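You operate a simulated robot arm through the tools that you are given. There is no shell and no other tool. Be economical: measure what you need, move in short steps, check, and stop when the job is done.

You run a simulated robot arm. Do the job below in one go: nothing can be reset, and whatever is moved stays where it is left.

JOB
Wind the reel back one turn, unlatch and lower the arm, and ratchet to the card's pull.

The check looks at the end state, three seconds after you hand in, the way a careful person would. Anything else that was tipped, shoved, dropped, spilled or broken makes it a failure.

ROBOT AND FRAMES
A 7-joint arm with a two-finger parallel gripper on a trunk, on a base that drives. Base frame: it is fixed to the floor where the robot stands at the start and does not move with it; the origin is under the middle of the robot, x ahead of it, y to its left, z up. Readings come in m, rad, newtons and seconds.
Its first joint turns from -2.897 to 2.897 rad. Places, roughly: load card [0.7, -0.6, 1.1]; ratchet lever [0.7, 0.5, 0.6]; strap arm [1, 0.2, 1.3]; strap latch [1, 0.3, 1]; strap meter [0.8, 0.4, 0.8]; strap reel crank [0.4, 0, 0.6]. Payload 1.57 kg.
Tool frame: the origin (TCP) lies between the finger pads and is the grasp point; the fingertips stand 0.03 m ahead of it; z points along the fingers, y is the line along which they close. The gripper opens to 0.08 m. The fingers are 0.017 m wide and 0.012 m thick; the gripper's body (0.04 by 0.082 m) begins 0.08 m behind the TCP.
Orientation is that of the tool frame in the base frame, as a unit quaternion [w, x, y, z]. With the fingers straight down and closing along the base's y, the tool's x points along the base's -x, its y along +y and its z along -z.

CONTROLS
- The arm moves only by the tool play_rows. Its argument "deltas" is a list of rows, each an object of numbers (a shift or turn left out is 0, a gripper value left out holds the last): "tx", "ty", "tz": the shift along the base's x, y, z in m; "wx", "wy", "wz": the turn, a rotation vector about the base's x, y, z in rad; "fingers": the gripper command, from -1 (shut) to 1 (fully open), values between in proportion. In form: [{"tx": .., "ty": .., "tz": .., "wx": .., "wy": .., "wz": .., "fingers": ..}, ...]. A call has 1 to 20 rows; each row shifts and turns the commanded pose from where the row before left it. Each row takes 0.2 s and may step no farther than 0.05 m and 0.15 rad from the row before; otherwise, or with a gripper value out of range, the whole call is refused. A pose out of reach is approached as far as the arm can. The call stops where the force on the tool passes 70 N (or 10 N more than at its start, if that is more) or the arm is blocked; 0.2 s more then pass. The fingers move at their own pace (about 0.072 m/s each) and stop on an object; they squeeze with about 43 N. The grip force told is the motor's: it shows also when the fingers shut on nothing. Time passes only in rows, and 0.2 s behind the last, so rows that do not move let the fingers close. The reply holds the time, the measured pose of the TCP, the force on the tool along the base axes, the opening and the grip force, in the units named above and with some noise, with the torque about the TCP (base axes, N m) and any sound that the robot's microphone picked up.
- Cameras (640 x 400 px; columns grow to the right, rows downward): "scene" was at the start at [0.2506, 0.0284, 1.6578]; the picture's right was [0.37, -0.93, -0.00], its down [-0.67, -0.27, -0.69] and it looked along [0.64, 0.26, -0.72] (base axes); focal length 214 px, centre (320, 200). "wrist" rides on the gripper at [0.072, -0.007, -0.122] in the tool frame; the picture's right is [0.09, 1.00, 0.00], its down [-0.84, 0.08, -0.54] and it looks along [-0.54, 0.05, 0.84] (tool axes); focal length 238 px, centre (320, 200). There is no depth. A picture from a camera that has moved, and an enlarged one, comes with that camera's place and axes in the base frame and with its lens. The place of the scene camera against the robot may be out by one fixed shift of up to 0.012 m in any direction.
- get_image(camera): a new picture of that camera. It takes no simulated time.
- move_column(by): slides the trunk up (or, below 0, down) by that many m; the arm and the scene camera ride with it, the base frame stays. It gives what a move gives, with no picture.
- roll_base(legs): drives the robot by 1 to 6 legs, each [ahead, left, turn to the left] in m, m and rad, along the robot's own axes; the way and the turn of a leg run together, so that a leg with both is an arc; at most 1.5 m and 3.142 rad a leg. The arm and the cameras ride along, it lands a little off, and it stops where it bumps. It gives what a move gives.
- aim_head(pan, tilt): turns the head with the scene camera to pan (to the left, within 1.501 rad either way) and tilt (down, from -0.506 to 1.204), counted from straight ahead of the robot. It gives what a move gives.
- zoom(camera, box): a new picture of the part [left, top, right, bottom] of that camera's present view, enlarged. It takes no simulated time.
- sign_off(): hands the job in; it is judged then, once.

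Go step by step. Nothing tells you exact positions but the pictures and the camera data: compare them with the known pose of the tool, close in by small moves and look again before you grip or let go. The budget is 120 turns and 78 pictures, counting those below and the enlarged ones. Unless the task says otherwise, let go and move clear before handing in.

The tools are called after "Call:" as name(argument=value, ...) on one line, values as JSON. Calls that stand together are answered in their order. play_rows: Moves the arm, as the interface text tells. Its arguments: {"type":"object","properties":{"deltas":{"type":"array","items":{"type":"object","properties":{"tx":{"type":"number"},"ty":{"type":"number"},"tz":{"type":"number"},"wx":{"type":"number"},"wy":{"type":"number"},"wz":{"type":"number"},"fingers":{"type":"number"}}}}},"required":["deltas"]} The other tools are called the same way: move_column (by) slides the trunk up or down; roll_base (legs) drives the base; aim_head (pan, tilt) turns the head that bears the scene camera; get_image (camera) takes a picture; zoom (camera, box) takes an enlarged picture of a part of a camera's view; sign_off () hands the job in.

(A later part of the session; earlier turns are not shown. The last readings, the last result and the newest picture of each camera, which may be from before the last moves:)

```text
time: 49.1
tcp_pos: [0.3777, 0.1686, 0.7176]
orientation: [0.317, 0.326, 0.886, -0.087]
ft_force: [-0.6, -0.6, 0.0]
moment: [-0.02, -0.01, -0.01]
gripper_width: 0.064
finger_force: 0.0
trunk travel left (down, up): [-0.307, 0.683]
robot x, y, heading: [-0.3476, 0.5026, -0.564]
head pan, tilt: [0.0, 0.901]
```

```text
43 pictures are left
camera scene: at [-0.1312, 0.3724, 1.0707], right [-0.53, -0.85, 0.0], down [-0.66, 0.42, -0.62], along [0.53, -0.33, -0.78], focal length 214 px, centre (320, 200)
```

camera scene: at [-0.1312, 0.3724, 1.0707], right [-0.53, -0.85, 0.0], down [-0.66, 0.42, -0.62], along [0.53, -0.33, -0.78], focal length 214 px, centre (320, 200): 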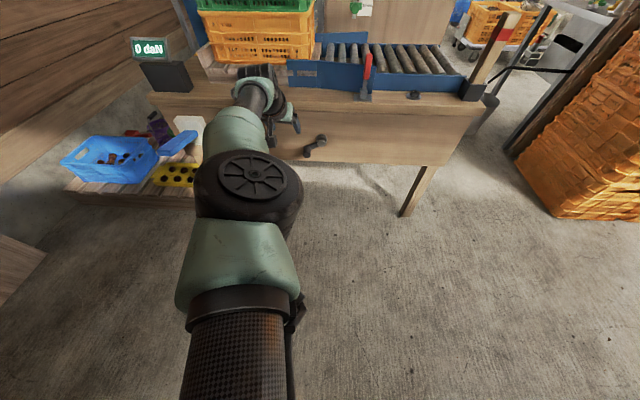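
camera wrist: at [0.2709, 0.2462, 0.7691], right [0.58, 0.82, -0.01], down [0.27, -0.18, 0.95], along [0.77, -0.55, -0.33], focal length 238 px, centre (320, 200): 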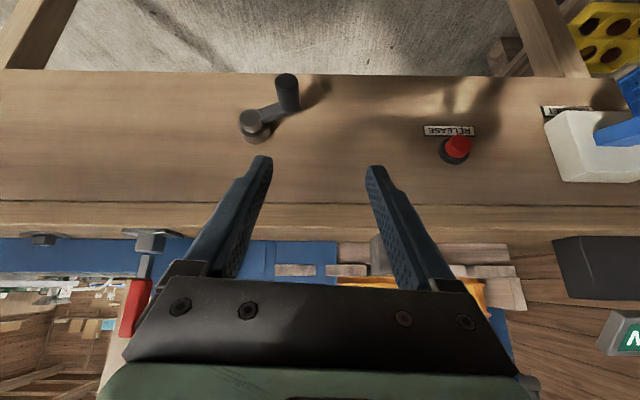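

The robot had backed against a grey bin (it looks undisturbed). I'll move the arm back up to a compact tool-down pose to free its joints.

Call:
play_rows(deltas=[{"tx": -0.022, "ty": 0.03, "tz": 0.02, "wx": 0.038, "wy": 0.055}, {"tx": -0.022, "ty": 0.03, "tz": 0.02, "wx": 0.038, "wy": 0.055}, {"tx": -0.022, "ty": 0.03, "tz": 0.02, "wx": 0.038, "wy": 0.055}, {"tx": -0.022, "ty": 0.03, "tz": 0.02, "wx": 0.038, "wy": 0.055}, {"tx": -0.022, "ty": 0.03, "tz": 0.02, "wx": 0.038, "wy": 0.055}, {"tx": -0.022, "ty": 0.03, "tz": 0.02, "wx": 0.038, "wy": 0.055}, {"tx": -0.022, "ty": 0.03, "tz": 0.02, "wx": 0.038, "wy": 0.055}, {"tx": -0.022, "ty": 0.03, "tz": 0.02, "wx": 0.038, "wy": 0.055}, {"tx": -0.022, "ty": 0.03, "tz": 0.02, "wx": 0.038, "wy": 0.055}, {"tx": -0.022, "ty": 0.03, "tz": 0.02, "wx": 0.038, "wy": 0.055}])

Call:
get_image(camera="scene")

```text
time: 50.6
tcp_pos: [0.2116, 0.2485, 0.7816]
orientation: [0.061, 0.435, 0.895, -0.078]
ft_force: [-0.3, 0.3, 0.3]
moment: [0.0, 0.04, -0.01]
gripper_width: 0.0643
finger_force: 0.0
out of reach, approached as far as the arm can: row 5, 6, 7
trunk travel left (down, up): [-0.307, 0.683]
robot x, y, heading: [-0.3468, 0.5049, -0.565]
head pan, tilt: [0.0, 0.901]
stopped in row 7: the arm was blocked; the commanded pose is now the measured one
```

```text
42 pictures are left
camera scene: at [-0.1309, 0.3724, 1.0706], right [-0.53, -0.85, 0.0], down [-0.66, 0.42, -0.62], along [0.52, -0.33, -0.78], focal length 214 px, centre (320, 200)
```

scene: 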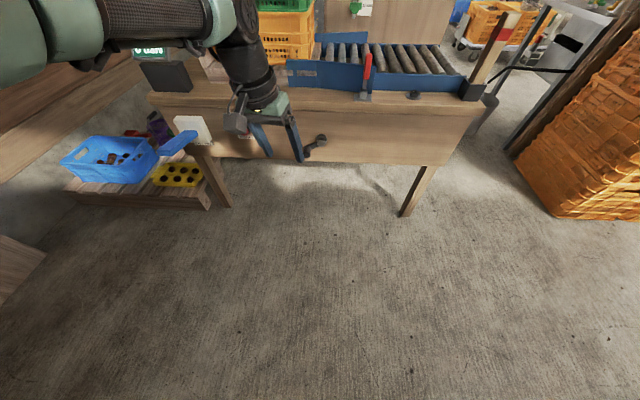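

Call:
play_rows(deltas=[{"ty": 0.03, "tz": 0.04}, {"ty": 0.03, "tz": 0.04}, {"ty": 0.03, "tz": 0.04}, {"ty": 0.03, "tz": 0.02}, {"ty": 0.03}])

Call:
get_image(camera="scene")

```text
time: 51.3
tcp_pos: [0.1611, 0.2142, 0.8211]
orientation: [0.008, 0.518, 0.848, -0.113]
ft_force: [0.3, -0.5, -0.3]
moment: [-0.01, 0.0, 0.0]
gripper_width: 0.064
finger_force: 0.2
trunk travel left (down, up): [-0.307, 0.683]
robot x, y, heading: [-0.3471, 0.5048, -0.563]
head pan, tilt: [0.0, 0.901]
stopped in row 3: the arm was blocked; the commanded pose is now the measured one
```

```text
41 pictures are left
camera scene: at [-0.1309, 0.3724, 1.0706], right [-0.53, -0.85, 0.0], down [-0.66, 0.42, -0.62], along [0.52, -0.33, -0.78], focal length 214 px, centre (320, 200)
```

scene: 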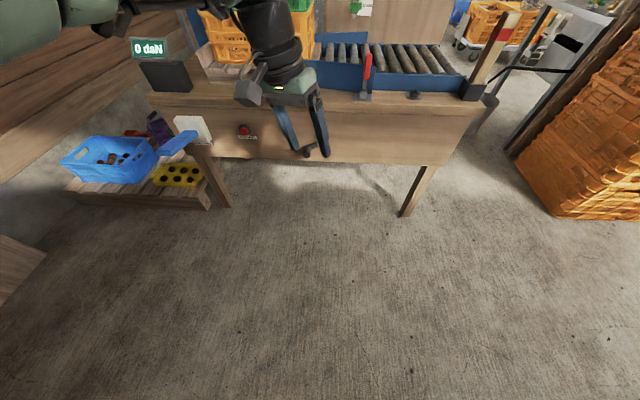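

Call:
play_rows(deltas=[{}, {"ty": 0.01, "tz": 0.02}, {"ty": 0.01, "tz": 0.02}, {"ty": 0.01, "tz": 0.02}, {"ty": 0.01, "tz": 0.02}])

```text
time: 52.7
tcp_pos: [0.1352, 0.2129, 0.8574]
orientation: [-0.04, 0.551, 0.821, -0.144]
ft_force: [-0.1, 0.1, 0.0]
moment: [0.0, 0.0, 0.01]
gripper_width: 0.0642
finger_force: 0.0
trunk travel left (down, up): [-0.307, 0.683]
robot x, y, heading: [-0.3434, 0.5025, -0.559]
head pan, tilt: [0.0, 0.901]
stopped in row 5: the arm was blocked; the commanded pose is now the measured one
```

Call:
aim_head(pan=0.6, tilt=0.6)

Call:
get_image(camera="scene")

```text
time: 53.7
tcp_pos: [0.1347, 0.2142, 0.8577]
orientation: [-0.039, 0.549, 0.822, -0.144]
ft_force: [0.7, -0.4, 0.7]
moment: [0.02, -0.01, 0.02]
gripper_width: 0.0639
finger_force: 0.2
trunk travel left (down, up): [-0.307, 0.683]
robot x, y, heading: [-0.3433, 0.5015, -0.564]
head pan, tilt: [0.6, 0.6]
```

```text
40 pictures are left
camera scene: at [-0.1067, 0.4158, 1.0954], right [0.04, -1.0, 0.0], down [-0.56, -0.02, -0.82], along [0.82, 0.03, -0.57], focal length 214 px, centre (320, 200)
```

scene: 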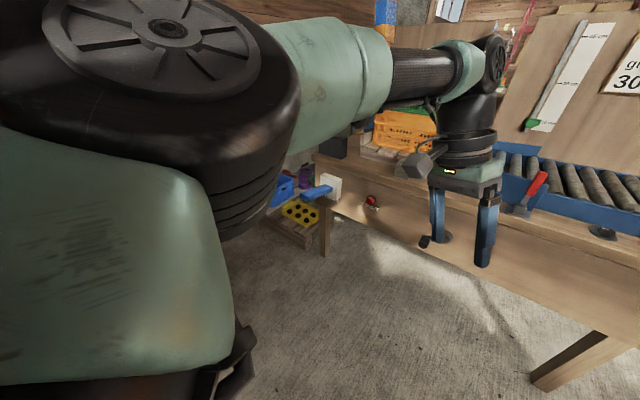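

The elbow has swung out left, next to the head. I'll keep this configuration but extend forward (away from the head), restoring yaw and pitching the tool about 45° forward.

Call:
play_rows(deltas=[{"tx": 0.0125, "ty": -0.008, "wz": 0.14}, {"tx": 0.0125, "ty": -0.008, "wz": 0.14}, {"tx": 0.0125, "ty": -0.008, "wz": 0.14}, {"tx": 0.0125, "ty": -0.008, "wz": 0.14}, {"tx": 0.0125, "ty": -0.008, "wx": 0.117, "wy": -0.081}, {"tx": 0.0125, "ty": -0.008, "wx": 0.117, "wy": -0.081}, {}])

```text
time: 55.3
tcp_pos: [0.2296, 0.1854, 0.8679]
orientation: [0.022, 0.322, 0.942, -0.094]
ft_force: [1.2, 0.3, 0.8]
moment: [-0.02, -0.01, -0.01]
gripper_width: 0.0641
finger_force: 0.0
out of reach, approached as far as the arm can: row 3, 4, 5, 6
trunk travel left (down, up): [-0.307, 0.683]
robot x, y, heading: [-0.3473, 0.503, -0.563]
head pan, tilt: [0.6, 0.6]
```

Call:
play_rows(deltas=[{"tx": 0.0107, "ty": -0.0196, "wx": -0.079, "wy": -0.113}, {"tx": 0.0107, "ty": -0.0196, "wx": -0.079, "wy": -0.113}, {"tx": 0.0107, "ty": -0.0196, "wx": -0.079, "wy": -0.113}, {"tx": 0.0107, "ty": -0.0196, "wx": -0.079, "wy": -0.113}, {"tx": 0.0107, "ty": -0.0196, "wx": -0.079, "wy": -0.113}, {}])

Call:
get_image(camera="scene")

```text
time: 56.7
tcp_pos: [0.294, 0.0908, 0.8506]
orientation: [0.33, 0.326, 0.866, -0.185]
ft_force: [-0.2, -1.3, 0.9]
moment: [-0.02, -0.01, 0.01]
gripper_width: 0.0639
finger_force: 0.1
out of reach, approached as far as the arm can: row 1, 2, 4
trunk travel left (down, up): [-0.307, 0.683]
robot x, y, heading: [-0.3468, 0.5054, -0.566]
head pan, tilt: [0.6, 0.6]
```

```text
39 pictures are left
camera scene: at [-0.1067, 0.4159, 1.0955], right [0.04, -1.0, 0.0], down [-0.56, -0.02, -0.83], along [0.82, 0.03, -0.56], focal length 214 px, centre (320, 200)
```

scene: 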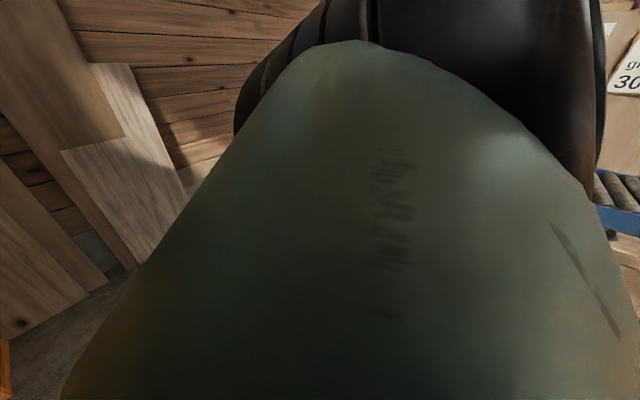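

The arm flipped to an elbow-up posture, with no reach complaint. I fix the yaw, lower the trunk, and check.

Call:
play_rows(deltas=[{"wz": 0.13}, {"wz": 0.13}, {}])

Call:
move_column(by=-0.25)

Call:
get_image(camera="wrist")

```text
time: 57.5
tcp_pos: [0.2968, 0.0931, 0.8509]
orientation: [0.33, 0.324, 0.867, -0.184]
ft_force: [0.4, -0.4, -0.2]
moment: [0.02, 0.0, -0.01]
gripper_width: 0.0642
finger_force: 0.0
out of reach, approached as far as the arm can: row 1, 2
trunk travel left (down, up): [-0.307, 0.683]
robot x, y, heading: [-0.3446, 0.5074, -0.561]
head pan, tilt: [0.6, 0.6]
```

```text
time: 60.1
tcp_pos: [0.2973, 0.0942, 0.5993]
orientation: [0.329, 0.323, 0.868, -0.184]
ft_force: [-0.3, 0.4, 0.4]
moment: [-0.01, 0.0, 0.03]
gripper_width: 0.0638
finger_force: 0.2
trunk travel left (down, up): [-0.057, 0.933]
robot x, y, heading: [-0.3493, 0.5038, -0.561]
head pan, tilt: [0.6, 0.6]
```

```text
38 pictures are left
camera wrist: at [0.1967, 0.1862, 0.639], right [0.63, 0.76, -0.17], down [0.29, -0.02, 0.96], along [0.72, -0.65, -0.23], focal length 238 px, centre (320, 200)
```

wrist: 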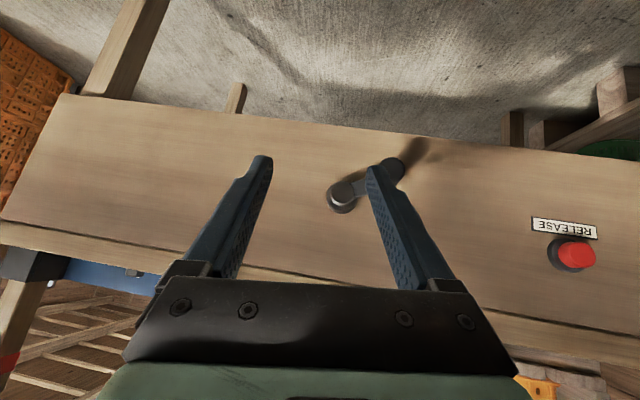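

Yaw is at a joint limit, so I'll let the base provide it: turn left a bit and shift right.

Call:
roll_base(legs=[[0, 0, 0.26], [0.05, -0.2, 0]])

Call:
get_image(camera="wrist")

```text
time: 62.0
tcp_pos: [0.3767, 0.2101, 0.5922]
orientation: [0.346, 0.209, 0.904, -0.141]
ft_force: [0.1, 0.3, 0.0]
moment: [-0.03, 0.04, 0.02]
gripper_width: 0.0641
finger_force: 0.1
trunk travel left (down, up): [-0.057, 0.933]
robot x, y, heading: [-0.3465, 0.4418, -0.299]
head pan, tilt: [0.6, 0.6]
stopped in leg 2: the robot was blocked; the commanded pose is now the measured one
```

```text
37 pictures are left
camera wrist: at [0.2557, 0.2728, 0.6336], right [0.41, 0.89, -0.17], down [0.29, 0.05, 0.95], along [0.86, -0.44, -0.24], focal length 238 px, centre (320, 200)
```

wrist: 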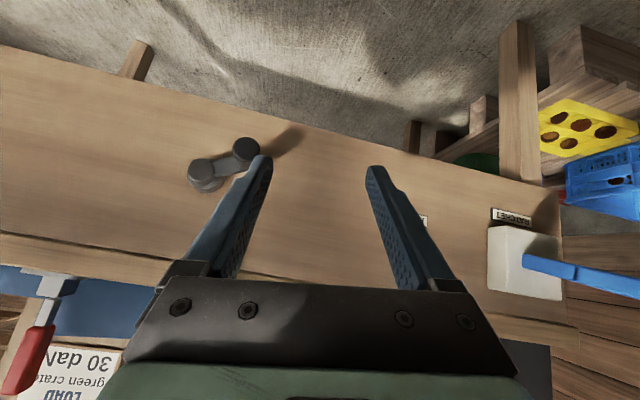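

There's a RATCHET label over the lever. The base is blocked on the right, so I'll go forward a bit and shift with the arm to line up with the crank handle.

Call:
roll_base(legs=[[0.08, 0, 0]])

Call:
play_rows(deltas=[{"tx": -0.014, "ty": -0.032, "tz": -0.007, "fingers": 0.3}, {"tx": -0.014, "ty": -0.032, "tz": -0.007}, {"tx": -0.013, "ty": -0.033, "tz": -0.006}, {}])

Call:
get_image(camera="wrist")

```text
time: 63.1
tcp_pos: [0.452, 0.1868, 0.5953]
orientation: [0.347, 0.209, 0.903, -0.141]
ft_force: [0.0, 0.0, 0.1]
moment: [-0.01, 0.0, 0.02]
gripper_width: 0.0641
finger_force: 0.1
trunk travel left (down, up): [-0.057, 0.933]
robot x, y, heading: [-0.272, 0.4185, -0.307]
head pan, tilt: [0.6, 0.6]
```

```text
time: 64.1
tcp_pos: [0.4628, 0.1429, 0.5744]
orientation: [0.344, 0.22, 0.9, -0.152]
ft_force: [0.3, -0.4, 0.2]
moment: [-0.02, 0.01, -0.03]
gripper_width: 0.052
finger_force: 0.1
out of reach, approached as far as the arm can: row 1, 2, 3
trunk travel left (down, up): [-0.057, 0.933]
robot x, y, heading: [-0.274, 0.4194, -0.304]
head pan, tilt: [0.6, 0.6]
```

```text
36 pictures are left
camera wrist: at [0.3442, 0.2097, 0.6154], right [0.44, 0.88, -0.18], down [0.3, 0.05, 0.95], along [0.85, -0.47, -0.24], focal length 238 px, centre (320, 200)
```

wrist: 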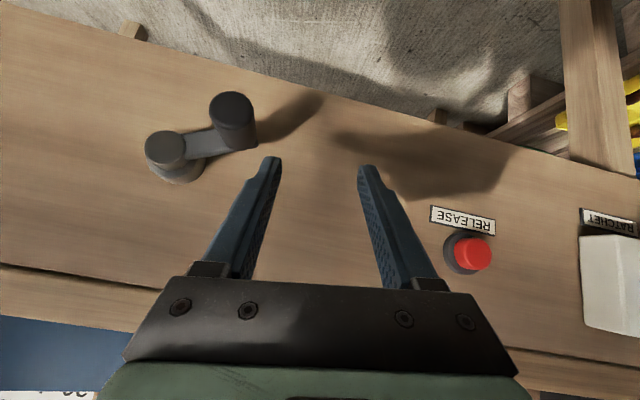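

Call:
aim_head(pan=-1.4, tilt=0.8)

Call:
get_image(camera="scene")

```text
time: 66.0
tcp_pos: [0.4623, 0.1428, 0.5759]
orientation: [0.343, 0.22, 0.9, -0.152]
ft_force: [0.5, 0.1, 0.9]
moment: [0.0, 0.01, 0.0]
gripper_width: 0.052
finger_force: 0.1
trunk travel left (down, up): [-0.057, 0.933]
robot x, y, heading: [-0.2747, 0.4184, -0.3]
head pan, tilt: [-1.4, 0.799]
```

```text
35 pictures are left
camera scene: at [-0.1148, 0.2872, 0.8286], right [-0.99, 0.13, 0.0], down [0.09, 0.71, -0.7], along [-0.09, -0.69, -0.72], focal length 214 px, centre (320, 200)
```

scene: 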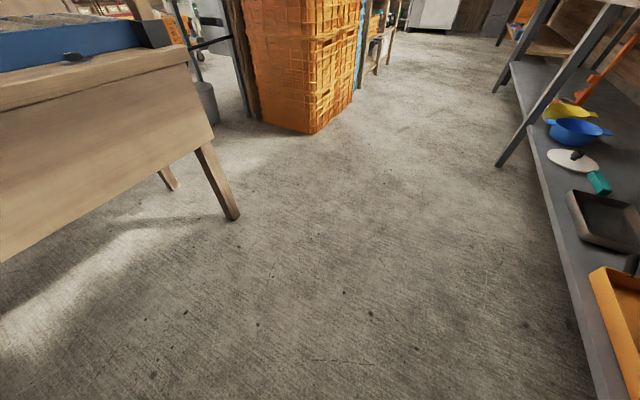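

Behind the robot is a shelf (that's what I touched). Standing further right, directly in front of the crank with heading ~0, should give the wrist its freedom, as in the start pose. I retract the arm first, then relocate.

Call:
play_rows(deltas=[{"tx": -0.03, "ty": 0.01, "tz": 0.02}, {"tx": -0.03, "ty": 0.01, "tz": 0.02}, {"tx": -0.03, "ty": 0.01, "tz": 0.02}, {"tx": -0.03, "ty": 0.01, "tz": 0.02}, {}])

```text
time: 67.4
tcp_pos: [0.4485, 0.1952, 0.6036]
orientation: [0.326, 0.212, 0.909, -0.147]
ft_force: [0.2, 0.1, 0.8]
moment: [-0.02, -0.06, -0.01]
gripper_width: 0.0519
finger_force: 0.0
out of reach, approached as far as the arm can: row 1, 2, 3, 4
trunk travel left (down, up): [-0.057, 0.933]
robot x, y, heading: [-0.2704, 0.4185, -0.306]
head pan, tilt: [-1.4, 0.799]
stopped in row 5: the arm was blocked; the commanded pose is now the measured one
```

Call:
aim_head(pan=0.0, tilt=0.8)

Call:
get_image(camera="scene")

```text
time: 69.0
tcp_pos: [0.449, 0.2016, 0.604]
orientation: [0.326, 0.207, 0.911, -0.146]
ft_force: [0.3, -0.5, 0.3]
moment: [-0.01, -0.02, -0.01]
gripper_width: 0.052
finger_force: 0.0
trunk travel left (down, up): [-0.057, 0.933]
robot x, y, heading: [-0.2727, 0.4201, -0.304]
head pan, tilt: [0.0, 0.799]
```

```text
34 pictures are left
camera scene: at [-0.0327, 0.3256, 0.8323], right [-0.5, -0.86, 0.0], down [-0.59, 0.34, -0.73], along [0.63, -0.37, -0.68], focal length 214 px, centre (320, 200)
```

scene: 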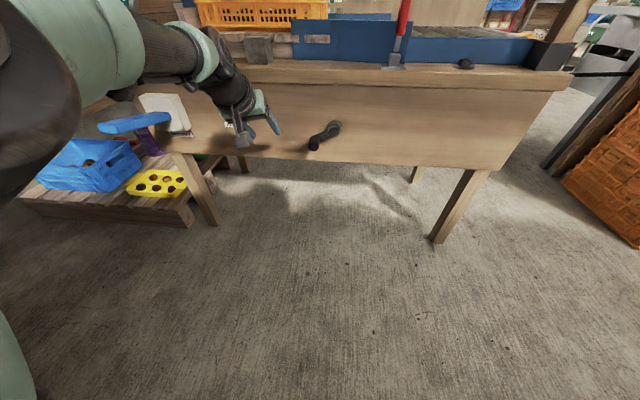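

The elbow is jammed against the head because I've been working with the shoulder too low. Working with the trunk higher and the arm reaching down should free it: raise the trunk, then bring the tool down.

Call:
move_column(by=0.35)

Call:
play_rows(deltas=[{"tz": -0.03}, {"tz": -0.03}, {"tz": -0.03}, {"tz": -0.03}, {"tz": -0.03}, {"tz": -0.03}, {"tz": -0.03}, {}])

Call:
get_image(camera="scene")

```text
time: 72.4
tcp_pos: [0.4503, 0.2012, 0.9533]
orientation: [0.325, 0.207, 0.911, -0.146]
ft_force: [0.1, 0.0, -0.3]
moment: [0.02, -0.03, -0.01]
gripper_width: 0.0518
finger_force: 0.0
trunk travel left (down, up): [-0.407, 0.583]
robot x, y, heading: [-0.2721, 0.4196, -0.304]
head pan, tilt: [0.0, 0.799]
```

```text
time: 74.2
tcp_pos: [0.4483, 0.1957, 0.7513]
orientation: [0.33, 0.212, 0.908, -0.147]
ft_force: [-0.4, 0.7, -0.1]
moment: [0.02, 0.01, 0.01]
gripper_width: 0.052
finger_force: 0.0
trunk travel left (down, up): [-0.407, 0.583]
robot x, y, heading: [-0.2685, 0.4189, -0.301]
head pan, tilt: [0.0, 0.799]
```

```text
33 pictures are left
camera scene: at [-0.0273, 0.3431, 1.1786], right [-0.3, -0.95, 0.0], down [-0.68, 0.21, -0.7], along [0.67, -0.21, -0.72], focal length 214 px, centre (320, 200)
```

scene: 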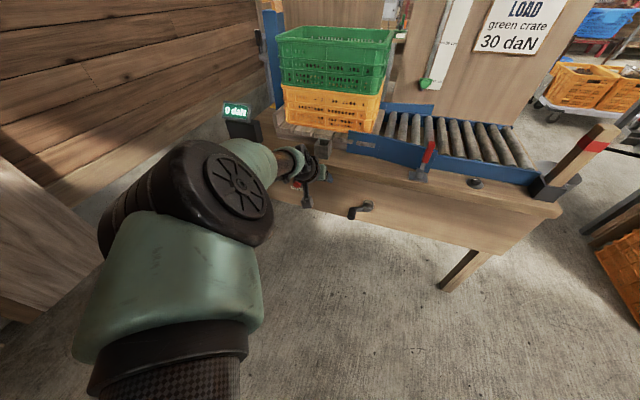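

Much better. Now move to the pre-grasp in front of the handle.

Call:
play_rows(deltas=[{"tx": -0.006, "ty": -0.018, "tz": -0.03}, {"tx": -0.006, "ty": -0.018, "tz": -0.03}, {"tx": -0.006, "ty": -0.018, "tz": -0.03}, {"tx": -0.006, "ty": -0.018, "tz": -0.03}, {"tx": -0.006, "ty": -0.018, "tz": -0.03}, {"tx": -0.006, "ty": -0.017, "tz": -0.029}, {}])

Call:
get_image(camera="wrist")

```text
time: 75.8
tcp_pos: [0.4139, 0.1191, 0.6067]
orientation: [0.328, 0.212, 0.909, -0.146]
ft_force: [-0.4, 0.7, 0.5]
moment: [0.04, 0.02, -0.03]
gripper_width: 0.052
finger_force: 0.0
out of reach, approached as far as the arm can: row 5, 6
trunk travel left (down, up): [-0.407, 0.583]
robot x, y, heading: [-0.273, 0.4211, -0.3]
head pan, tilt: [0.0, 0.799]
```

```text
32 pictures are left
camera wrist: at [0.2966, 0.1836, 0.651], right [0.42, 0.89, -0.19], down [0.33, 0.04, 0.94], along [0.85, -0.45, -0.27], focal length 238 px, centre (320, 200)
```

wrist: 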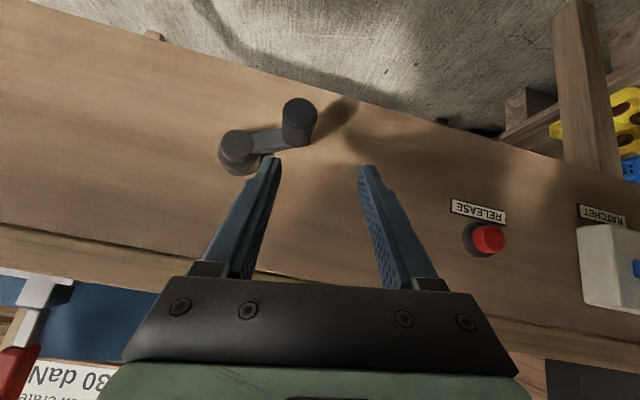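

Call:
play_rows(deltas=[{"wx": 0.075, "wy": 0.106}, {"wx": 0.075, "wy": 0.106}, {"wx": 0.078, "wy": -0.055}, {"wx": 0.078, "wy": -0.055}, {}])

Call:
get_image(camera="wrist")

```text
time: 77.0
tcp_pos: [0.3985, 0.1551, 0.6024]
orientation: [0.24, 0.241, 0.939, -0.04]
ft_force: [1.2, 0.5, 0.0]
moment: [0.0, -0.02, 0.0]
gripper_width: 0.0522
finger_force: 0.1
out of reach, approached as far as the arm can: row 1, 2, 4
trunk travel left (down, up): [-0.407, 0.583]
robot x, y, heading: [-0.2708, 0.418, -0.301]
head pan, tilt: [0.0, 0.799]
```

```text
31 pictures are left
camera wrist: at [0.2878, 0.2039, 0.6774], right [0.4, 0.92, 0.0], down [0.45, -0.19, 0.87], along [0.8, -0.35, -0.49], focal length 238 px, centre (320, 200)
```

wrist: 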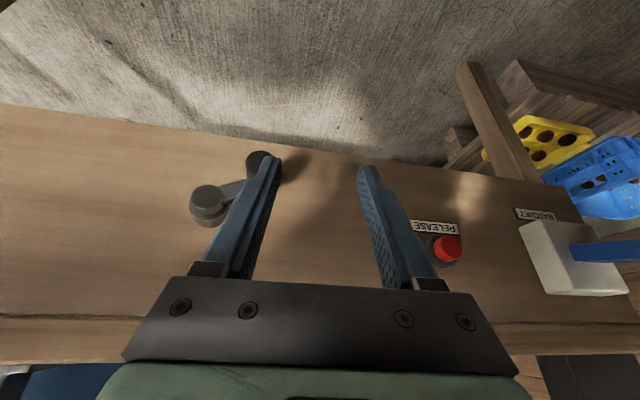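

Call:
roll_base(legs=[[0, 0, -0.12], [0.05, 0.02, 0]])

Call:
play_rows(deltas=[{}])

Call:
get_image(camera="wrist")

```text
time: 78.5
tcp_pos: [0.4159, 0.0745, 0.6018]
orientation: [0.236, 0.297, 0.923, -0.056]
ft_force: [0.1, 0.4, -0.3]
moment: [0.0, 0.0, 0.0]
gripper_width: 0.0519
finger_force: 0.0
trunk travel left (down, up): [-0.407, 0.583]
robot x, y, heading: [-0.2164, 0.416, -0.423]
head pan, tilt: [0.0, 0.799]
```

```text
time: 78.9
tcp_pos: [0.4166, 0.0748, 0.6043]
orientation: [0.238, 0.297, 0.923, -0.055]
ft_force: [-0.1, 0.0, 1.0]
moment: [0.02, -0.05, 0.02]
gripper_width: 0.0521
finger_force: 0.1
trunk travel left (down, up): [-0.407, 0.583]
robot x, y, heading: [-0.2224, 0.4169, -0.42]
head pan, tilt: [0.0, 0.799]
```

```text
30 pictures are left
camera wrist: at [0.3122, 0.136, 0.6775], right [0.51, 0.86, 0.0], down [0.42, -0.24, 0.87], along [0.75, -0.45, -0.48], focal length 238 px, centre (320, 200)
```

wrist: 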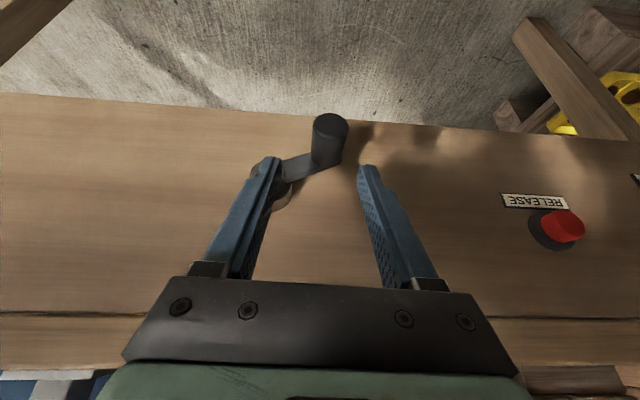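

Well aligned: the handle lies ahead between the fingers. I slide onto it.

Call:
play_rows(deltas=[{"tx": 0.0085, "ty": -0.004, "tz": -0.019}, {"tx": 0.0085, "ty": -0.004, "tz": -0.019}, {"tx": 0.0085, "ty": -0.004, "tz": -0.019}, {"tx": 0.0085, "ty": -0.004, "tz": -0.018}, {}])

Call:
get_image(camera="wrist")

```text
time: 80.1
tcp_pos: [0.4018, 0.0898, 0.5553]
orientation: [0.237, 0.297, 0.923, -0.055]
ft_force: [-0.9, 0.7, 0.3]
moment: [0.01, 0.02, -0.02]
gripper_width: 0.052
finger_force: 0.1
out of reach, approached as far as the arm can: row 1, 2, 3, 4
trunk travel left (down, up): [-0.407, 0.583]
robot x, y, heading: [-0.2187, 0.4159, -0.427]
head pan, tilt: [0.0, 0.799]
```

```text
29 pictures are left
camera wrist: at [0.2972, 0.1524, 0.6301], right [0.51, 0.86, 0.0], down [0.42, -0.24, 0.87], along [0.75, -0.45, -0.48], focal length 238 px, centre (320, 200)
```

wrist: 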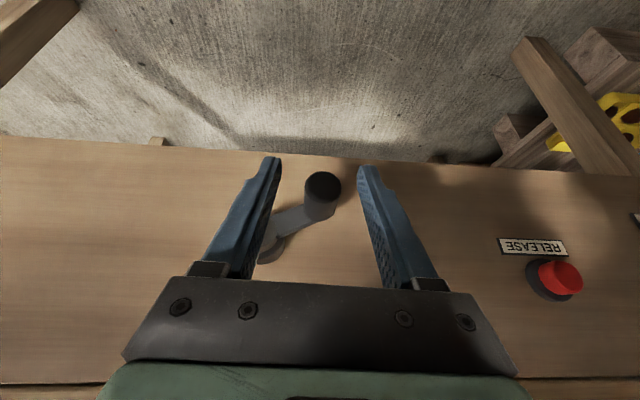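

The arm is simply at its outer reach, so I'll pull the arm in, then bring the base forward and trunk down instead.

Call:
play_rows(deltas=[{"tx": -0.03, "ty": 0.014, "tz": 0.012}, {"tx": -0.03, "ty": 0.014, "tz": 0.012}, {"tx": -0.03, "ty": 0.014, "tz": 0.012}, {"tx": -0.03, "ty": 0.014, "tz": 0.012}, {}])

```text
time: 81.3
tcp_pos: [0.3968, 0.091, 0.5522]
orientation: [0.237, 0.297, 0.923, -0.055]
ft_force: [-0.1, 0.7, -0.1]
moment: [-0.02, 0.01, 0.03]
gripper_width: 0.0521
finger_force: 0.0
out of reach, approached as far as the arm can: row 1, 2, 3, 4
trunk travel left (down, up): [-0.407, 0.583]
robot x, y, heading: [-0.2187, 0.4195, -0.423]
head pan, tilt: [0.0, 0.799]
```

The elbow is straight (singular), so it ignores radial commands. I'll command a strong retreat and lift to make it bend.

Call:
play_rows(deltas=[{"tx": -0.036, "ty": 0.016, "tz": 0.03}, {"tx": -0.036, "ty": 0.016, "tz": 0.03}, {"tx": -0.036, "ty": 0.016, "tz": 0.03}, {"tx": -0.036, "ty": 0.016, "tz": 0.03}, {"tx": -0.036, "ty": 0.016, "tz": 0.03}, {}])

Call:
aim_head(pan=0.4, tilt=1.1)

Call:
get_image(camera="scene")

```text
time: 82.7
tcp_pos: [0.4024, 0.0831, 0.5649]
orientation: [0.236, 0.297, 0.924, -0.054]
ft_force: [-1.4, 0.3, -0.2]
moment: [0.02, -0.01, 0.0]
gripper_width: 0.052
finger_force: 0.1
out of reach, approached as far as the arm can: row 1, 2, 3, 4, 5
trunk travel left (down, up): [-0.407, 0.583]
robot x, y, heading: [-0.2188, 0.4139, -0.423]
head pan, tilt: [0.0, 0.799]
```

```text
time: 83.5
tcp_pos: [0.4, 0.0831, 0.5658]
orientation: [0.237, 0.297, 0.924, -0.054]
ft_force: [0.3, 0.0, 0.5]
moment: [0.03, -0.03, 0.01]
gripper_width: 0.0521
finger_force: 0.0
trunk travel left (down, up): [-0.407, 0.583]
robot x, y, heading: [-0.216, 0.4164, -0.428]
head pan, tilt: [0.4, 1.1]
```

```text
28 pictures are left
camera scene: at [0.0058, 0.3442, 1.1569], right [-0.02, -1.0, 0.0], down [-0.89, 0.02, -0.45], along [0.45, -0.01, -0.89], focal length 214 px, centre (320, 200)
```

scene: 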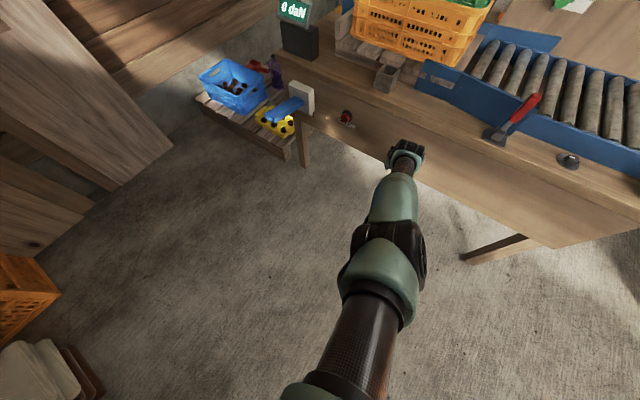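

Call:
play_rows(deltas=[{"wx": 0.057, "wy": 0.082}, {"wx": 0.057, "wy": 0.082}, {"wx": 0.057, "wy": 0.082}, {"wx": 0.057, "wy": 0.082}, {"wx": 0.057, "wy": 0.082}, {"wx": 0.057, "wy": 0.082}, {}])

```text
time: 85.2
tcp_pos: [0.3302, 0.1116, 0.5609]
orientation: [0.044, 0.32, 0.946, -0.012]
ft_force: [0.0, -0.1, -0.1]
moment: [0.01, 0.03, -0.01]
gripper_width: 0.052
finger_force: 0.1
out of reach, approached as far as the arm can: row 1, 2, 3, 4, 5, 6
trunk travel left (down, up): [-0.407, 0.583]
robot x, y, heading: [-0.2164, 0.4176, -0.427]
head pan, tilt: [0.4, 1.1]
```

Call:
play_rows(deltas=[{"tx": -0.022, "ty": 0.03, "tz": 0.03}, {"tx": -0.022, "ty": 0.03, "tz": 0.03}, {"tx": -0.022, "ty": 0.03, "tz": 0.03}, {"tx": -0.022, "ty": 0.03, "tz": 0.03}, {"tx": -0.022, "ty": 0.03, "tz": 0.03}, {"tx": -0.022, "ty": 0.03, "tz": 0.03}, {}])

```text
time: 86.8
tcp_pos: [0.4066, 0.1966, 0.6597]
orientation: [0.044, 0.316, 0.948, -0.008]
ft_force: [-1.1, 0.2, 0.1]
moment: [0.01, -0.02, -0.01]
gripper_width: 0.0521
finger_force: 0.1
out of reach, approached as far as the arm can: row 1, 2, 3, 4, 5, 6
trunk travel left (down, up): [-0.407, 0.583]
robot x, y, heading: [-0.2199, 0.4171, -0.425]
head pan, tilt: [0.4, 1.1]
```

Arm is still straight. The shoulder sits near 1.5 m minus trunk travel, so the arm should work at higher relative height. I lift the tool toward the starting relative height to get the elbow to bend.

Call:
play_rows(deltas=[{"tz": 0.04}, {"tz": 0.04}, {"tz": 0.04}, {"tz": 0.04}, {"tz": 0.04}, {"tz": 0.04}, {}])

```text
time: 88.3
tcp_pos: [0.4192, 0.19, 0.8965]
orientation: [0.046, 0.316, 0.948, -0.008]
ft_force: [-0.5, -0.5, 0.7]
moment: [0.0, 0.0, 0.03]
gripper_width: 0.0519
finger_force: 0.1
out of reach, approached as far as the arm can: row 1, 2, 3
trunk travel left (down, up): [-0.407, 0.583]
robot x, y, heading: [-0.2197, 0.4205, -0.423]
head pan, tilt: [0.4, 1.1]
```

Now in reach. Test retracting.

Call:
play_rows(deltas=[{"tx": -0.027, "ty": 0.012, "tz": 0.01}, {"tx": -0.027, "ty": 0.012, "tz": 0.01}, {"tx": -0.027, "ty": 0.012, "tz": 0.01}, {"tx": -0.027, "ty": 0.012, "tz": 0.01}, {}])

Call:
get_image(camera="scene")

```text
time: 89.5
tcp_pos: [0.4184, 0.1915, 0.8954]
orientation: [0.045, 0.316, 0.948, -0.008]
ft_force: [0.3, 0.8, 0.1]
moment: [-0.02, 0.02, -0.01]
gripper_width: 0.0521
finger_force: 0.1
out of reach, approached as far as the arm can: row 1, 2, 3, 4
trunk travel left (down, up): [-0.407, 0.583]
robot x, y, heading: [-0.2122, 0.4175, -0.422]
head pan, tilt: [0.4, 1.1]
```

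```text
27 pictures are left
camera scene: at [0.0058, 0.3443, 1.1569], right [-0.02, -1.0, 0.0], down [-0.89, 0.02, -0.45], along [0.45, -0.01, -0.89], focal length 214 px, centre (320, 200)
```

scene: 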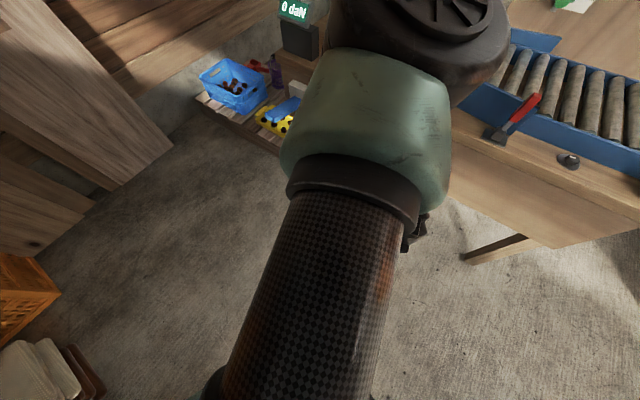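

Call:
play_rows(deltas=[{"tx": 0.0, "ty": 0.03, "tz": 0.03}, {"tx": 0.0, "ty": 0.03, "tz": 0.03}, {"tx": -0.01, "ty": 0.03, "tz": 0.03}, {"tx": -0.02, "ty": 0.03, "tz": 0.02}, {"tx": -0.03, "ty": 0.03}, {"tx": -0.03, "ty": 0.03}, {}])

```text
time: 91.0
tcp_pos: [0.3245, 0.2377, 0.948]
orientation: [-0.009, 0.433, 0.9, -0.056]
ft_force: [-0.8, -0.2, -0.2]
moment: [-0.01, 0.03, -0.01]
gripper_width: 0.0519
finger_force: 0.0
out of reach, approached as far as the arm can: row 5, 6
trunk travel left (down, up): [-0.407, 0.583]
robot x, y, heading: [-0.2162, 0.4185, -0.43]
head pan, tilt: [0.4, 1.1]
stopped in row 6: the arm was blocked; the commanded pose is now the measured one
```

Elbow again blocked, likely by the head which protrudes forward. I swing the head to the right, out of its way, and continue.

Call:
aim_head(pan=-1.3, tilt=0.6)

Call:
play_rows(deltas=[{"tx": -0.02, "ty": 0.03, "tz": 0.01}, {"tx": -0.02, "ty": 0.03, "tz": 0.01}, {"tx": -0.02, "ty": 0.03, "tz": 0.01}, {"tx": -0.02, "ty": 0.03, "tz": 0.01}, {"tx": -0.02, "ty": 0.03, "tz": 0.01}, {}])

```text
time: 92.7
tcp_pos: [0.324, 0.2389, 0.9498]
orientation: [-0.008, 0.433, 0.9, -0.056]
ft_force: [-0.3, 0.0, -1.0]
moment: [-0.01, 0.0, -0.03]
gripper_width: 0.0519
finger_force: 0.0
trunk travel left (down, up): [-0.407, 0.583]
robot x, y, heading: [-0.2175, 0.4188, -0.424]
head pan, tilt: [-1.3, 0.6]
```

```text
time: 93.3
tcp_pos: [0.2481, 0.1887, 0.9237]
orientation: [-0.055, 0.524, 0.844, -0.097]
ft_force: [0.2, 0.2, -0.6]
moment: [-0.02, 0.02, 0.0]
gripper_width: 0.052
finger_force: 0.0
trunk travel left (down, up): [-0.407, 0.583]
robot x, y, heading: [-0.2172, 0.4177, -0.42]
head pan, tilt: [-1.3, 0.6]
stopped in row 2: the arm was blocked; the commanded pose is now the measured one
```

Call:
play_rows(deltas=[{"tx": -0.01, "ty": 0.015, "tz": 0.01, "wz": 0.1}, {"tx": -0.01, "ty": 0.015, "tz": 0.01, "wz": 0.1}, {"tx": -0.01, "ty": 0.015, "tz": 0.01, "wz": 0.1}, {"tx": -0.01, "ty": 0.015, "tz": 0.01, "wz": 0.1}, {"tx": -0.01, "ty": 0.015, "tz": 0.01, "wz": 0.1}, {}])

```text
time: 93.9
tcp_pos: [0.2404, 0.2108, 0.8885]
orientation: [-0.097, 0.453, 0.874, -0.15]
ft_force: [0.7, 0.2, -0.9]
moment: [-0.01, 0.02, -0.02]
gripper_width: 0.0522
finger_force: 0.1
out of reach, approached as far as the arm can: row 1, 2, 3
trunk travel left (down, up): [-0.407, 0.583]
robot x, y, heading: [-0.22, 0.4188, -0.417]
head pan, tilt: [-1.3, 0.6]
stopped in row 3: the arm was blocked; the commanded pose is now the measured one
```

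I'll keep this elbow-left posture and instead choose a base pose that suits it: back near the start position with heading ~0.

Call:
roll_base(legs=[[0, 0, 0.417], [0.05, -0.33, 0]])

Call:
play_rows(deltas=[{"wx": -0.057, "wy": -0.082}, {"wx": -0.057, "wy": -0.082}, {"wx": -0.057, "wy": -0.082}, {"wx": -0.057, "wy": -0.082}, {"wx": -0.057, "wy": -0.082}, {"wx": -0.057, "wy": -0.082}, {}])

Call:
get_image(camera="wrist")

```text
time: 97.3
tcp_pos: [0.3308, 0.0826, 0.8892]
orientation: [-0.064, 0.263, 0.948, -0.167]
ft_force: [0.0, -0.2, -0.4]
moment: [-0.02, 0.03, -0.03]
gripper_width: 0.0519
finger_force: 0.1
trunk travel left (down, up): [-0.407, 0.583]
robot x, y, heading: [-0.17, 0.0832, -0.015]
head pan, tilt: [-1.3, 0.6]
```

```text
time: 98.9
tcp_pos: [0.3324, 0.0806, 0.8883]
orientation: [0.214, 0.303, 0.893, -0.255]
ft_force: [-0.5, -0.5, -0.5]
moment: [0.01, -0.01, 0.02]
gripper_width: 0.052
finger_force: 0.1
trunk travel left (down, up): [-0.407, 0.583]
robot x, y, heading: [-0.1719, 0.0895, -0.008]
head pan, tilt: [-1.3, 0.6]
```

```text
26 pictures are left
camera wrist: at [0.2475, 0.1802, 0.948], right [0.58, 0.72, -0.37], down [0.53, 0.01, 0.85], along [0.61, -0.69, -0.38], focal length 238 px, centre (320, 200)
```

wrist: 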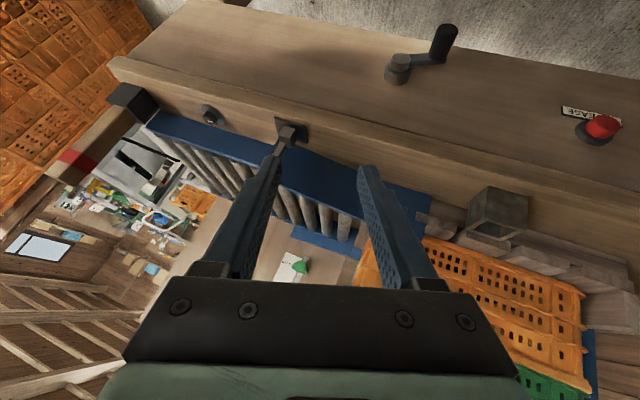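

All within reach now. I correct the roll, lower the trunk, and come to the pre-grasp.

Call:
play_rows(deltas=[{"wx": 0.083, "wy": -0.072, "wz": 0.05}, {"wx": 0.083, "wy": -0.072, "wz": 0.05}, {"wx": 0.083, "wy": -0.072, "wz": 0.05}, {}])

Call:
move_column(by=-0.25)

Call:
play_rows(deltas=[{"tx": 0.02, "tz": -0.012}, {"tx": 0.02, "tz": -0.012}, {"tx": 0.02, "tz": -0.012}, {"tx": 0.02, "ty": 0.004, "tz": -0.012}, {}])

Call:
get_image(camera="wrist")

```text
time: 99.9
tcp_pos: [0.3419, 0.1034, 0.8725]
orientation: [0.283, 0.278, 0.907, -0.141]
ft_force: [-0.6, 0.1, -0.6]
moment: [-0.01, 0.02, 0.0]
gripper_width: 0.052
finger_force: 0.0
out of reach, approached as far as the arm can: row 3
trunk travel left (down, up): [-0.407, 0.583]
robot x, y, heading: [-0.1716, 0.0828, -0.014]
head pan, tilt: [-1.3, 0.6]
```

```text
time: 102.5
tcp_pos: [0.341, 0.1025, 0.6246]
orientation: [0.287, 0.277, 0.906, -0.141]
ft_force: [-0.8, 0.9, 0.4]
moment: [-0.04, 0.03, 0.02]
gripper_width: 0.0519
finger_force: 0.1
trunk travel left (down, up): [-0.157, 0.833]
robot x, y, heading: [-0.1714, 0.084, -0.01]
head pan, tilt: [-1.3, 0.6]
```

```text
time: 103.7
tcp_pos: [0.422, 0.1262, 0.5807]
orientation: [0.284, 0.274, 0.912, -0.114]
ft_force: [-0.6, 0.1, 0.4]
moment: [0.0, 0.01, 0.01]
gripper_width: 0.0517
finger_force: 0.0
trunk travel left (down, up): [-0.157, 0.833]
robot x, y, heading: [-0.1699, 0.0846, -0.011]
head pan, tilt: [-1.3, 0.6]
```

```text
25 pictures are left
camera wrist: at [0.3131, 0.1974, 0.6395], right [0.5, 0.86, -0.1], down [0.37, -0.11, 0.92], along [0.78, -0.5, -0.37], focal length 238 px, centre (320, 200)
```

wrist: 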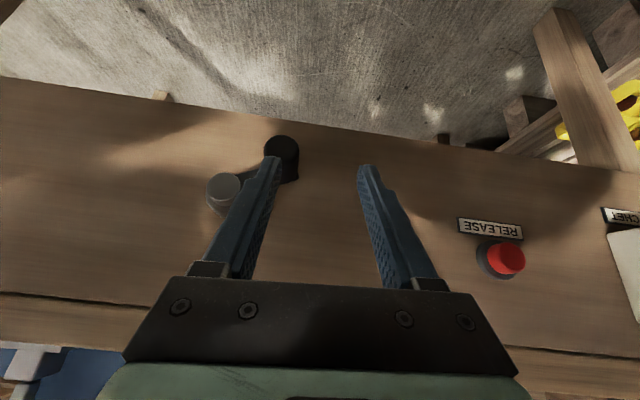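

Call:
play_rows(deltas=[{"tx": 0.001, "ty": -0.02, "tz": 0.0}, {"tx": 0.001, "ty": -0.022, "tz": 0.0}, {}])

Call:
get_image(camera="wrist")

```text
time: 104.5
tcp_pos: [0.4058, 0.0632, 0.54]
orientation: [0.253, 0.266, 0.917, -0.156]
ft_force: [-0.8, 0.1, -0.8]
moment: [-0.01, -0.03, 0.02]
gripper_width: 0.0519
finger_force: 0.0
trunk travel left (down, up): [-0.157, 0.833]
robot x, y, heading: [-0.1723, 0.0844, -0.008]
head pan, tilt: [-1.3, 0.6]
stopped in row 3: the arm was blocked; the commanded pose is now the measured one
```

```text
24 pictures are left
camera wrist: at [0.304, 0.1385, 0.6032], right [0.5, 0.84, -0.2], down [0.45, -0.05, 0.89], along [0.74, -0.53, -0.4], focal length 238 px, centre (320, 200)
```

wrist: 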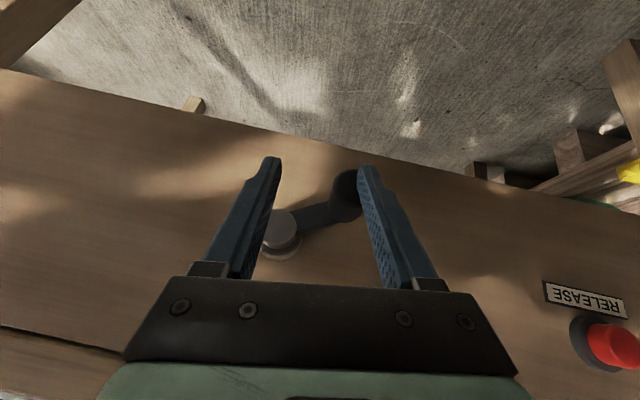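

The handle is ahead-left of the fingers. I use small base moves and the trunk to place the gripper on it exactly.

Call:
roll_base(legs=[[0.014, 0.02, 0]])

Call:
get_image(camera="wrist")

```text
time: 105.3
tcp_pos: [0.4217, 0.0834, 0.5406]
orientation: [0.254, 0.266, 0.917, -0.156]
ft_force: [0.1, 0.5, 0.1]
moment: [-0.05, -0.03, 0.01]
gripper_width: 0.052
finger_force: 0.0
trunk travel left (down, up): [-0.157, 0.833]
robot x, y, heading: [-0.1573, 0.104, -0.005]
head pan, tilt: [-1.3, 0.6]
```

```text
23 pictures are left
camera wrist: at [0.3185, 0.1588, 0.6037], right [0.5, 0.84, -0.2], down [0.45, -0.05, 0.89], along [0.74, -0.53, -0.4], focal length 238 px, centre (320, 200)
```

wrist: 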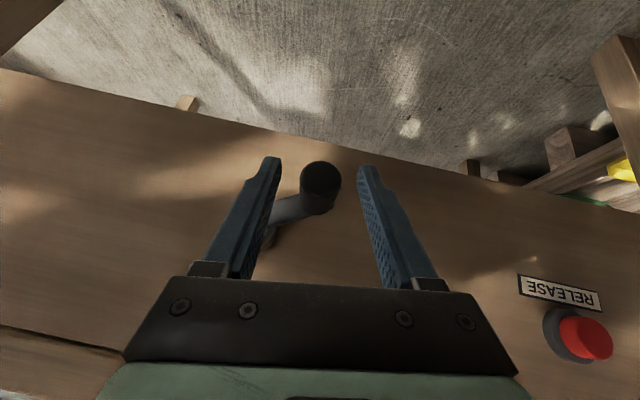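

Call:
move_column(by=-0.014)

Call:
roll_base(legs=[[0.0295, -0.021, 0]])

Call:
play_rows(deltas=[{"fingers": -1}, {"fingers": -1}, {}])

Call:
get_image(camera="wrist")

```text
time: 105.9
tcp_pos: [0.4196, 0.0828, 0.5263]
orientation: [0.254, 0.264, 0.917, -0.156]
ft_force: [0.8, 0.5, -0.2]
moment: [0.0, 0.01, -0.03]
gripper_width: 0.0522
finger_force: 0.0
trunk travel left (down, up): [-0.143, 0.847]
robot x, y, heading: [-0.161, 0.1048, -0.012]
head pan, tilt: [-1.3, 0.6]
```

```text
time: 106.8
tcp_pos: [0.4498, 0.061, 0.527]
orientation: [0.254, 0.266, 0.917, -0.156]
ft_force: [-0.4, -0.3, -0.3]
moment: [0.0, 0.01, 0.01]
gripper_width: 0.0519
finger_force: 0.0
trunk travel left (down, up): [-0.143, 0.847]
robot x, y, heading: [-0.1258, 0.0865, -0.011]
head pan, tilt: [-1.3, 0.6]
```

```text
time: 107.5
tcp_pos: [0.4502, 0.0627, 0.5266]
orientation: [0.255, 0.265, 0.917, -0.156]
ft_force: [1.8, 0.9, -2.9]
moment: [-0.16, -0.21, -0.02]
gripper_width: 0.0309
finger_force: 39.8
trunk travel left (down, up): [-0.143, 0.847]
robot x, y, heading: [-0.1285, 0.0844, -0.012]
head pan, tilt: [-1.3, 0.6]
```

```text
22 pictures are left
camera wrist: at [0.3476, 0.1375, 0.5887], right [0.5, 0.84, -0.2], down [0.45, -0.05, 0.89], along [0.74, -0.53, -0.4], focal length 238 px, centre (320, 200)
```

wrist: 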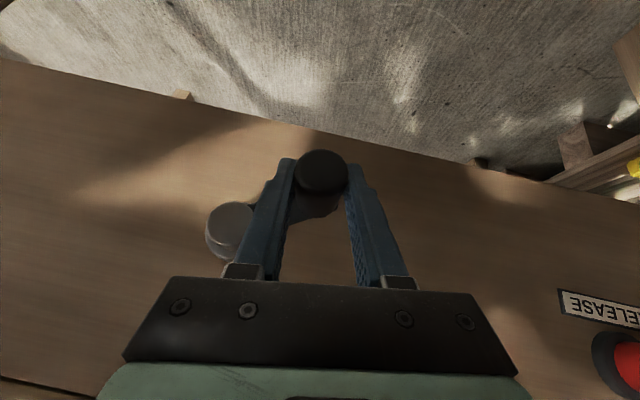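

Firmly gripped at about 3.56 rad. I'll turn the crank on with paired small trunk and base moves along the circle.

Call:
move_column(by=-0.0148)

Call:
roll_base(legs=[[-0.0054, -0.0078, 0]])

Call:
move_column(by=-0.0114)

Call:
roll_base(legs=[[-0.0077, -0.011, 0]])

```text
time: 108.2
tcp_pos: [0.4473, 0.056, 0.5141]
orientation: [0.254, 0.268, 0.915, -0.161]
ft_force: [-29.2, -12.0, 28.7]
moment: [-0.53, 0.08, 0.26]
gripper_width: 0.0312
finger_force: 39.7
trunk travel left (down, up): [-0.128, 0.862]
robot x, y, heading: [-0.126, 0.0873, -0.008]
head pan, tilt: [-1.3, 0.6]
```

```text
time: 108.9
tcp_pos: [0.4471, 0.0557, 0.5131]
orientation: [0.257, 0.265, 0.916, -0.156]
ft_force: [-0.5, -2.9, 13.1]
moment: [-0.67, -0.21, 0.13]
gripper_width: 0.0308
finger_force: 39.9
trunk travel left (down, up): [-0.128, 0.862]
robot x, y, heading: [-0.1342, 0.0748, -0.012]
head pan, tilt: [-1.3, 0.6]
```

```text
time: 109.5
tcp_pos: [0.4438, 0.0482, 0.504]
orientation: [0.257, 0.267, 0.915, -0.159]
ft_force: [-26.8, -14.3, 27.9]
moment: [-0.18, -0.38, 0.11]
gripper_width: 0.0309
finger_force: 40.1
trunk travel left (down, up): [-0.117, 0.873]
robot x, y, heading: [-0.1319, 0.0754, -0.009]
head pan, tilt: [-1.3, 0.6]
```

```text
time: 110.3
tcp_pos: [0.4418, 0.0467, 0.5017]
orientation: [0.261, 0.262, 0.916, -0.154]
ft_force: [26.8, -0.1, -0.1]
moment: [-0.74, -0.12, -0.57]
gripper_width: 0.0313
finger_force: 40.0
trunk travel left (down, up): [-0.117, 0.873]
robot x, y, heading: [-0.1399, 0.0637, -0.008]
head pan, tilt: [-1.3, 0.6]
```

The crank follows nicely. Continue.

Call:
roll_base(legs=[[-0.0093, -0.0133, 0]])

Call:
move_column(by=-0.0075)

Call:
roll_base(legs=[[-0.01, -0.0144, 0]])

Call:
roll_base(legs=[[-0.0099, -0.0142, 0]])

Call:
move_column(by=0.003)

```text
time: 111.0
tcp_pos: [0.4308, 0.0345, 0.4973]
orientation: [0.256, 0.261, 0.918, -0.154]
ft_force: [18.1, 6.0, -35.1]
moment: [-0.43, -0.29, -0.5]
gripper_width: 0.0312
finger_force: 40.1
trunk travel left (down, up): [-0.117, 0.873]
robot x, y, heading: [-0.144, 0.0519, -0.012]
head pan, tilt: [-1.3, 0.6]
```

```text
time: 111.6
tcp_pos: [0.4315, 0.0332, 0.4966]
orientation: [0.261, 0.262, 0.916, -0.154]
ft_force: [-8.4, 5.1, 28.3]
moment: [-0.06, 0.4, -0.36]
gripper_width: 0.0314
finger_force: 40.2
trunk travel left (down, up): [-0.109, 0.881]
robot x, y, heading: [-0.1497, 0.0543, -0.009]
head pan, tilt: [-1.3, 0.6]
```

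```text
time: 112.4
tcp_pos: [0.4201, 0.0195, 0.4907]
orientation: [0.256, 0.261, 0.918, -0.154]
ft_force: [12.7, -0.1, -8.1]
moment: [-0.73, -0.42, -0.1]
gripper_width: 0.0309
finger_force: 40.1
trunk travel left (down, up): [-0.109, 0.881]
robot x, y, heading: [-0.1575, 0.0387, -0.008]
head pan, tilt: [-1.3, 0.6]
```

```text
time: 113.2
tcp_pos: [0.4097, 0.0064, 0.4906]
orientation: [0.256, 0.262, 0.918, -0.153]
ft_force: [-0.5, 6.0, -0.4]
moment: [-0.5, -0.29, 0.03]
gripper_width: 0.0311
finger_force: 39.8
trunk travel left (down, up): [-0.109, 0.881]
robot x, y, heading: [-0.1668, 0.0215, -0.011]
head pan, tilt: [-1.3, 0.6]
```

```text
time: 113.7
tcp_pos: [0.4093, 0.0054, 0.4898]
orientation: [0.254, 0.263, 0.918, -0.155]
ft_force: [6.4, -3.3, -17.1]
moment: [-0.61, -0.55, -0.18]
gripper_width: 0.0313
finger_force: 39.8
trunk travel left (down, up): [-0.112, 0.878]
robot x, y, heading: [-0.1692, 0.0282, -0.007]
head pan, tilt: [-1.3, 0.6]
```

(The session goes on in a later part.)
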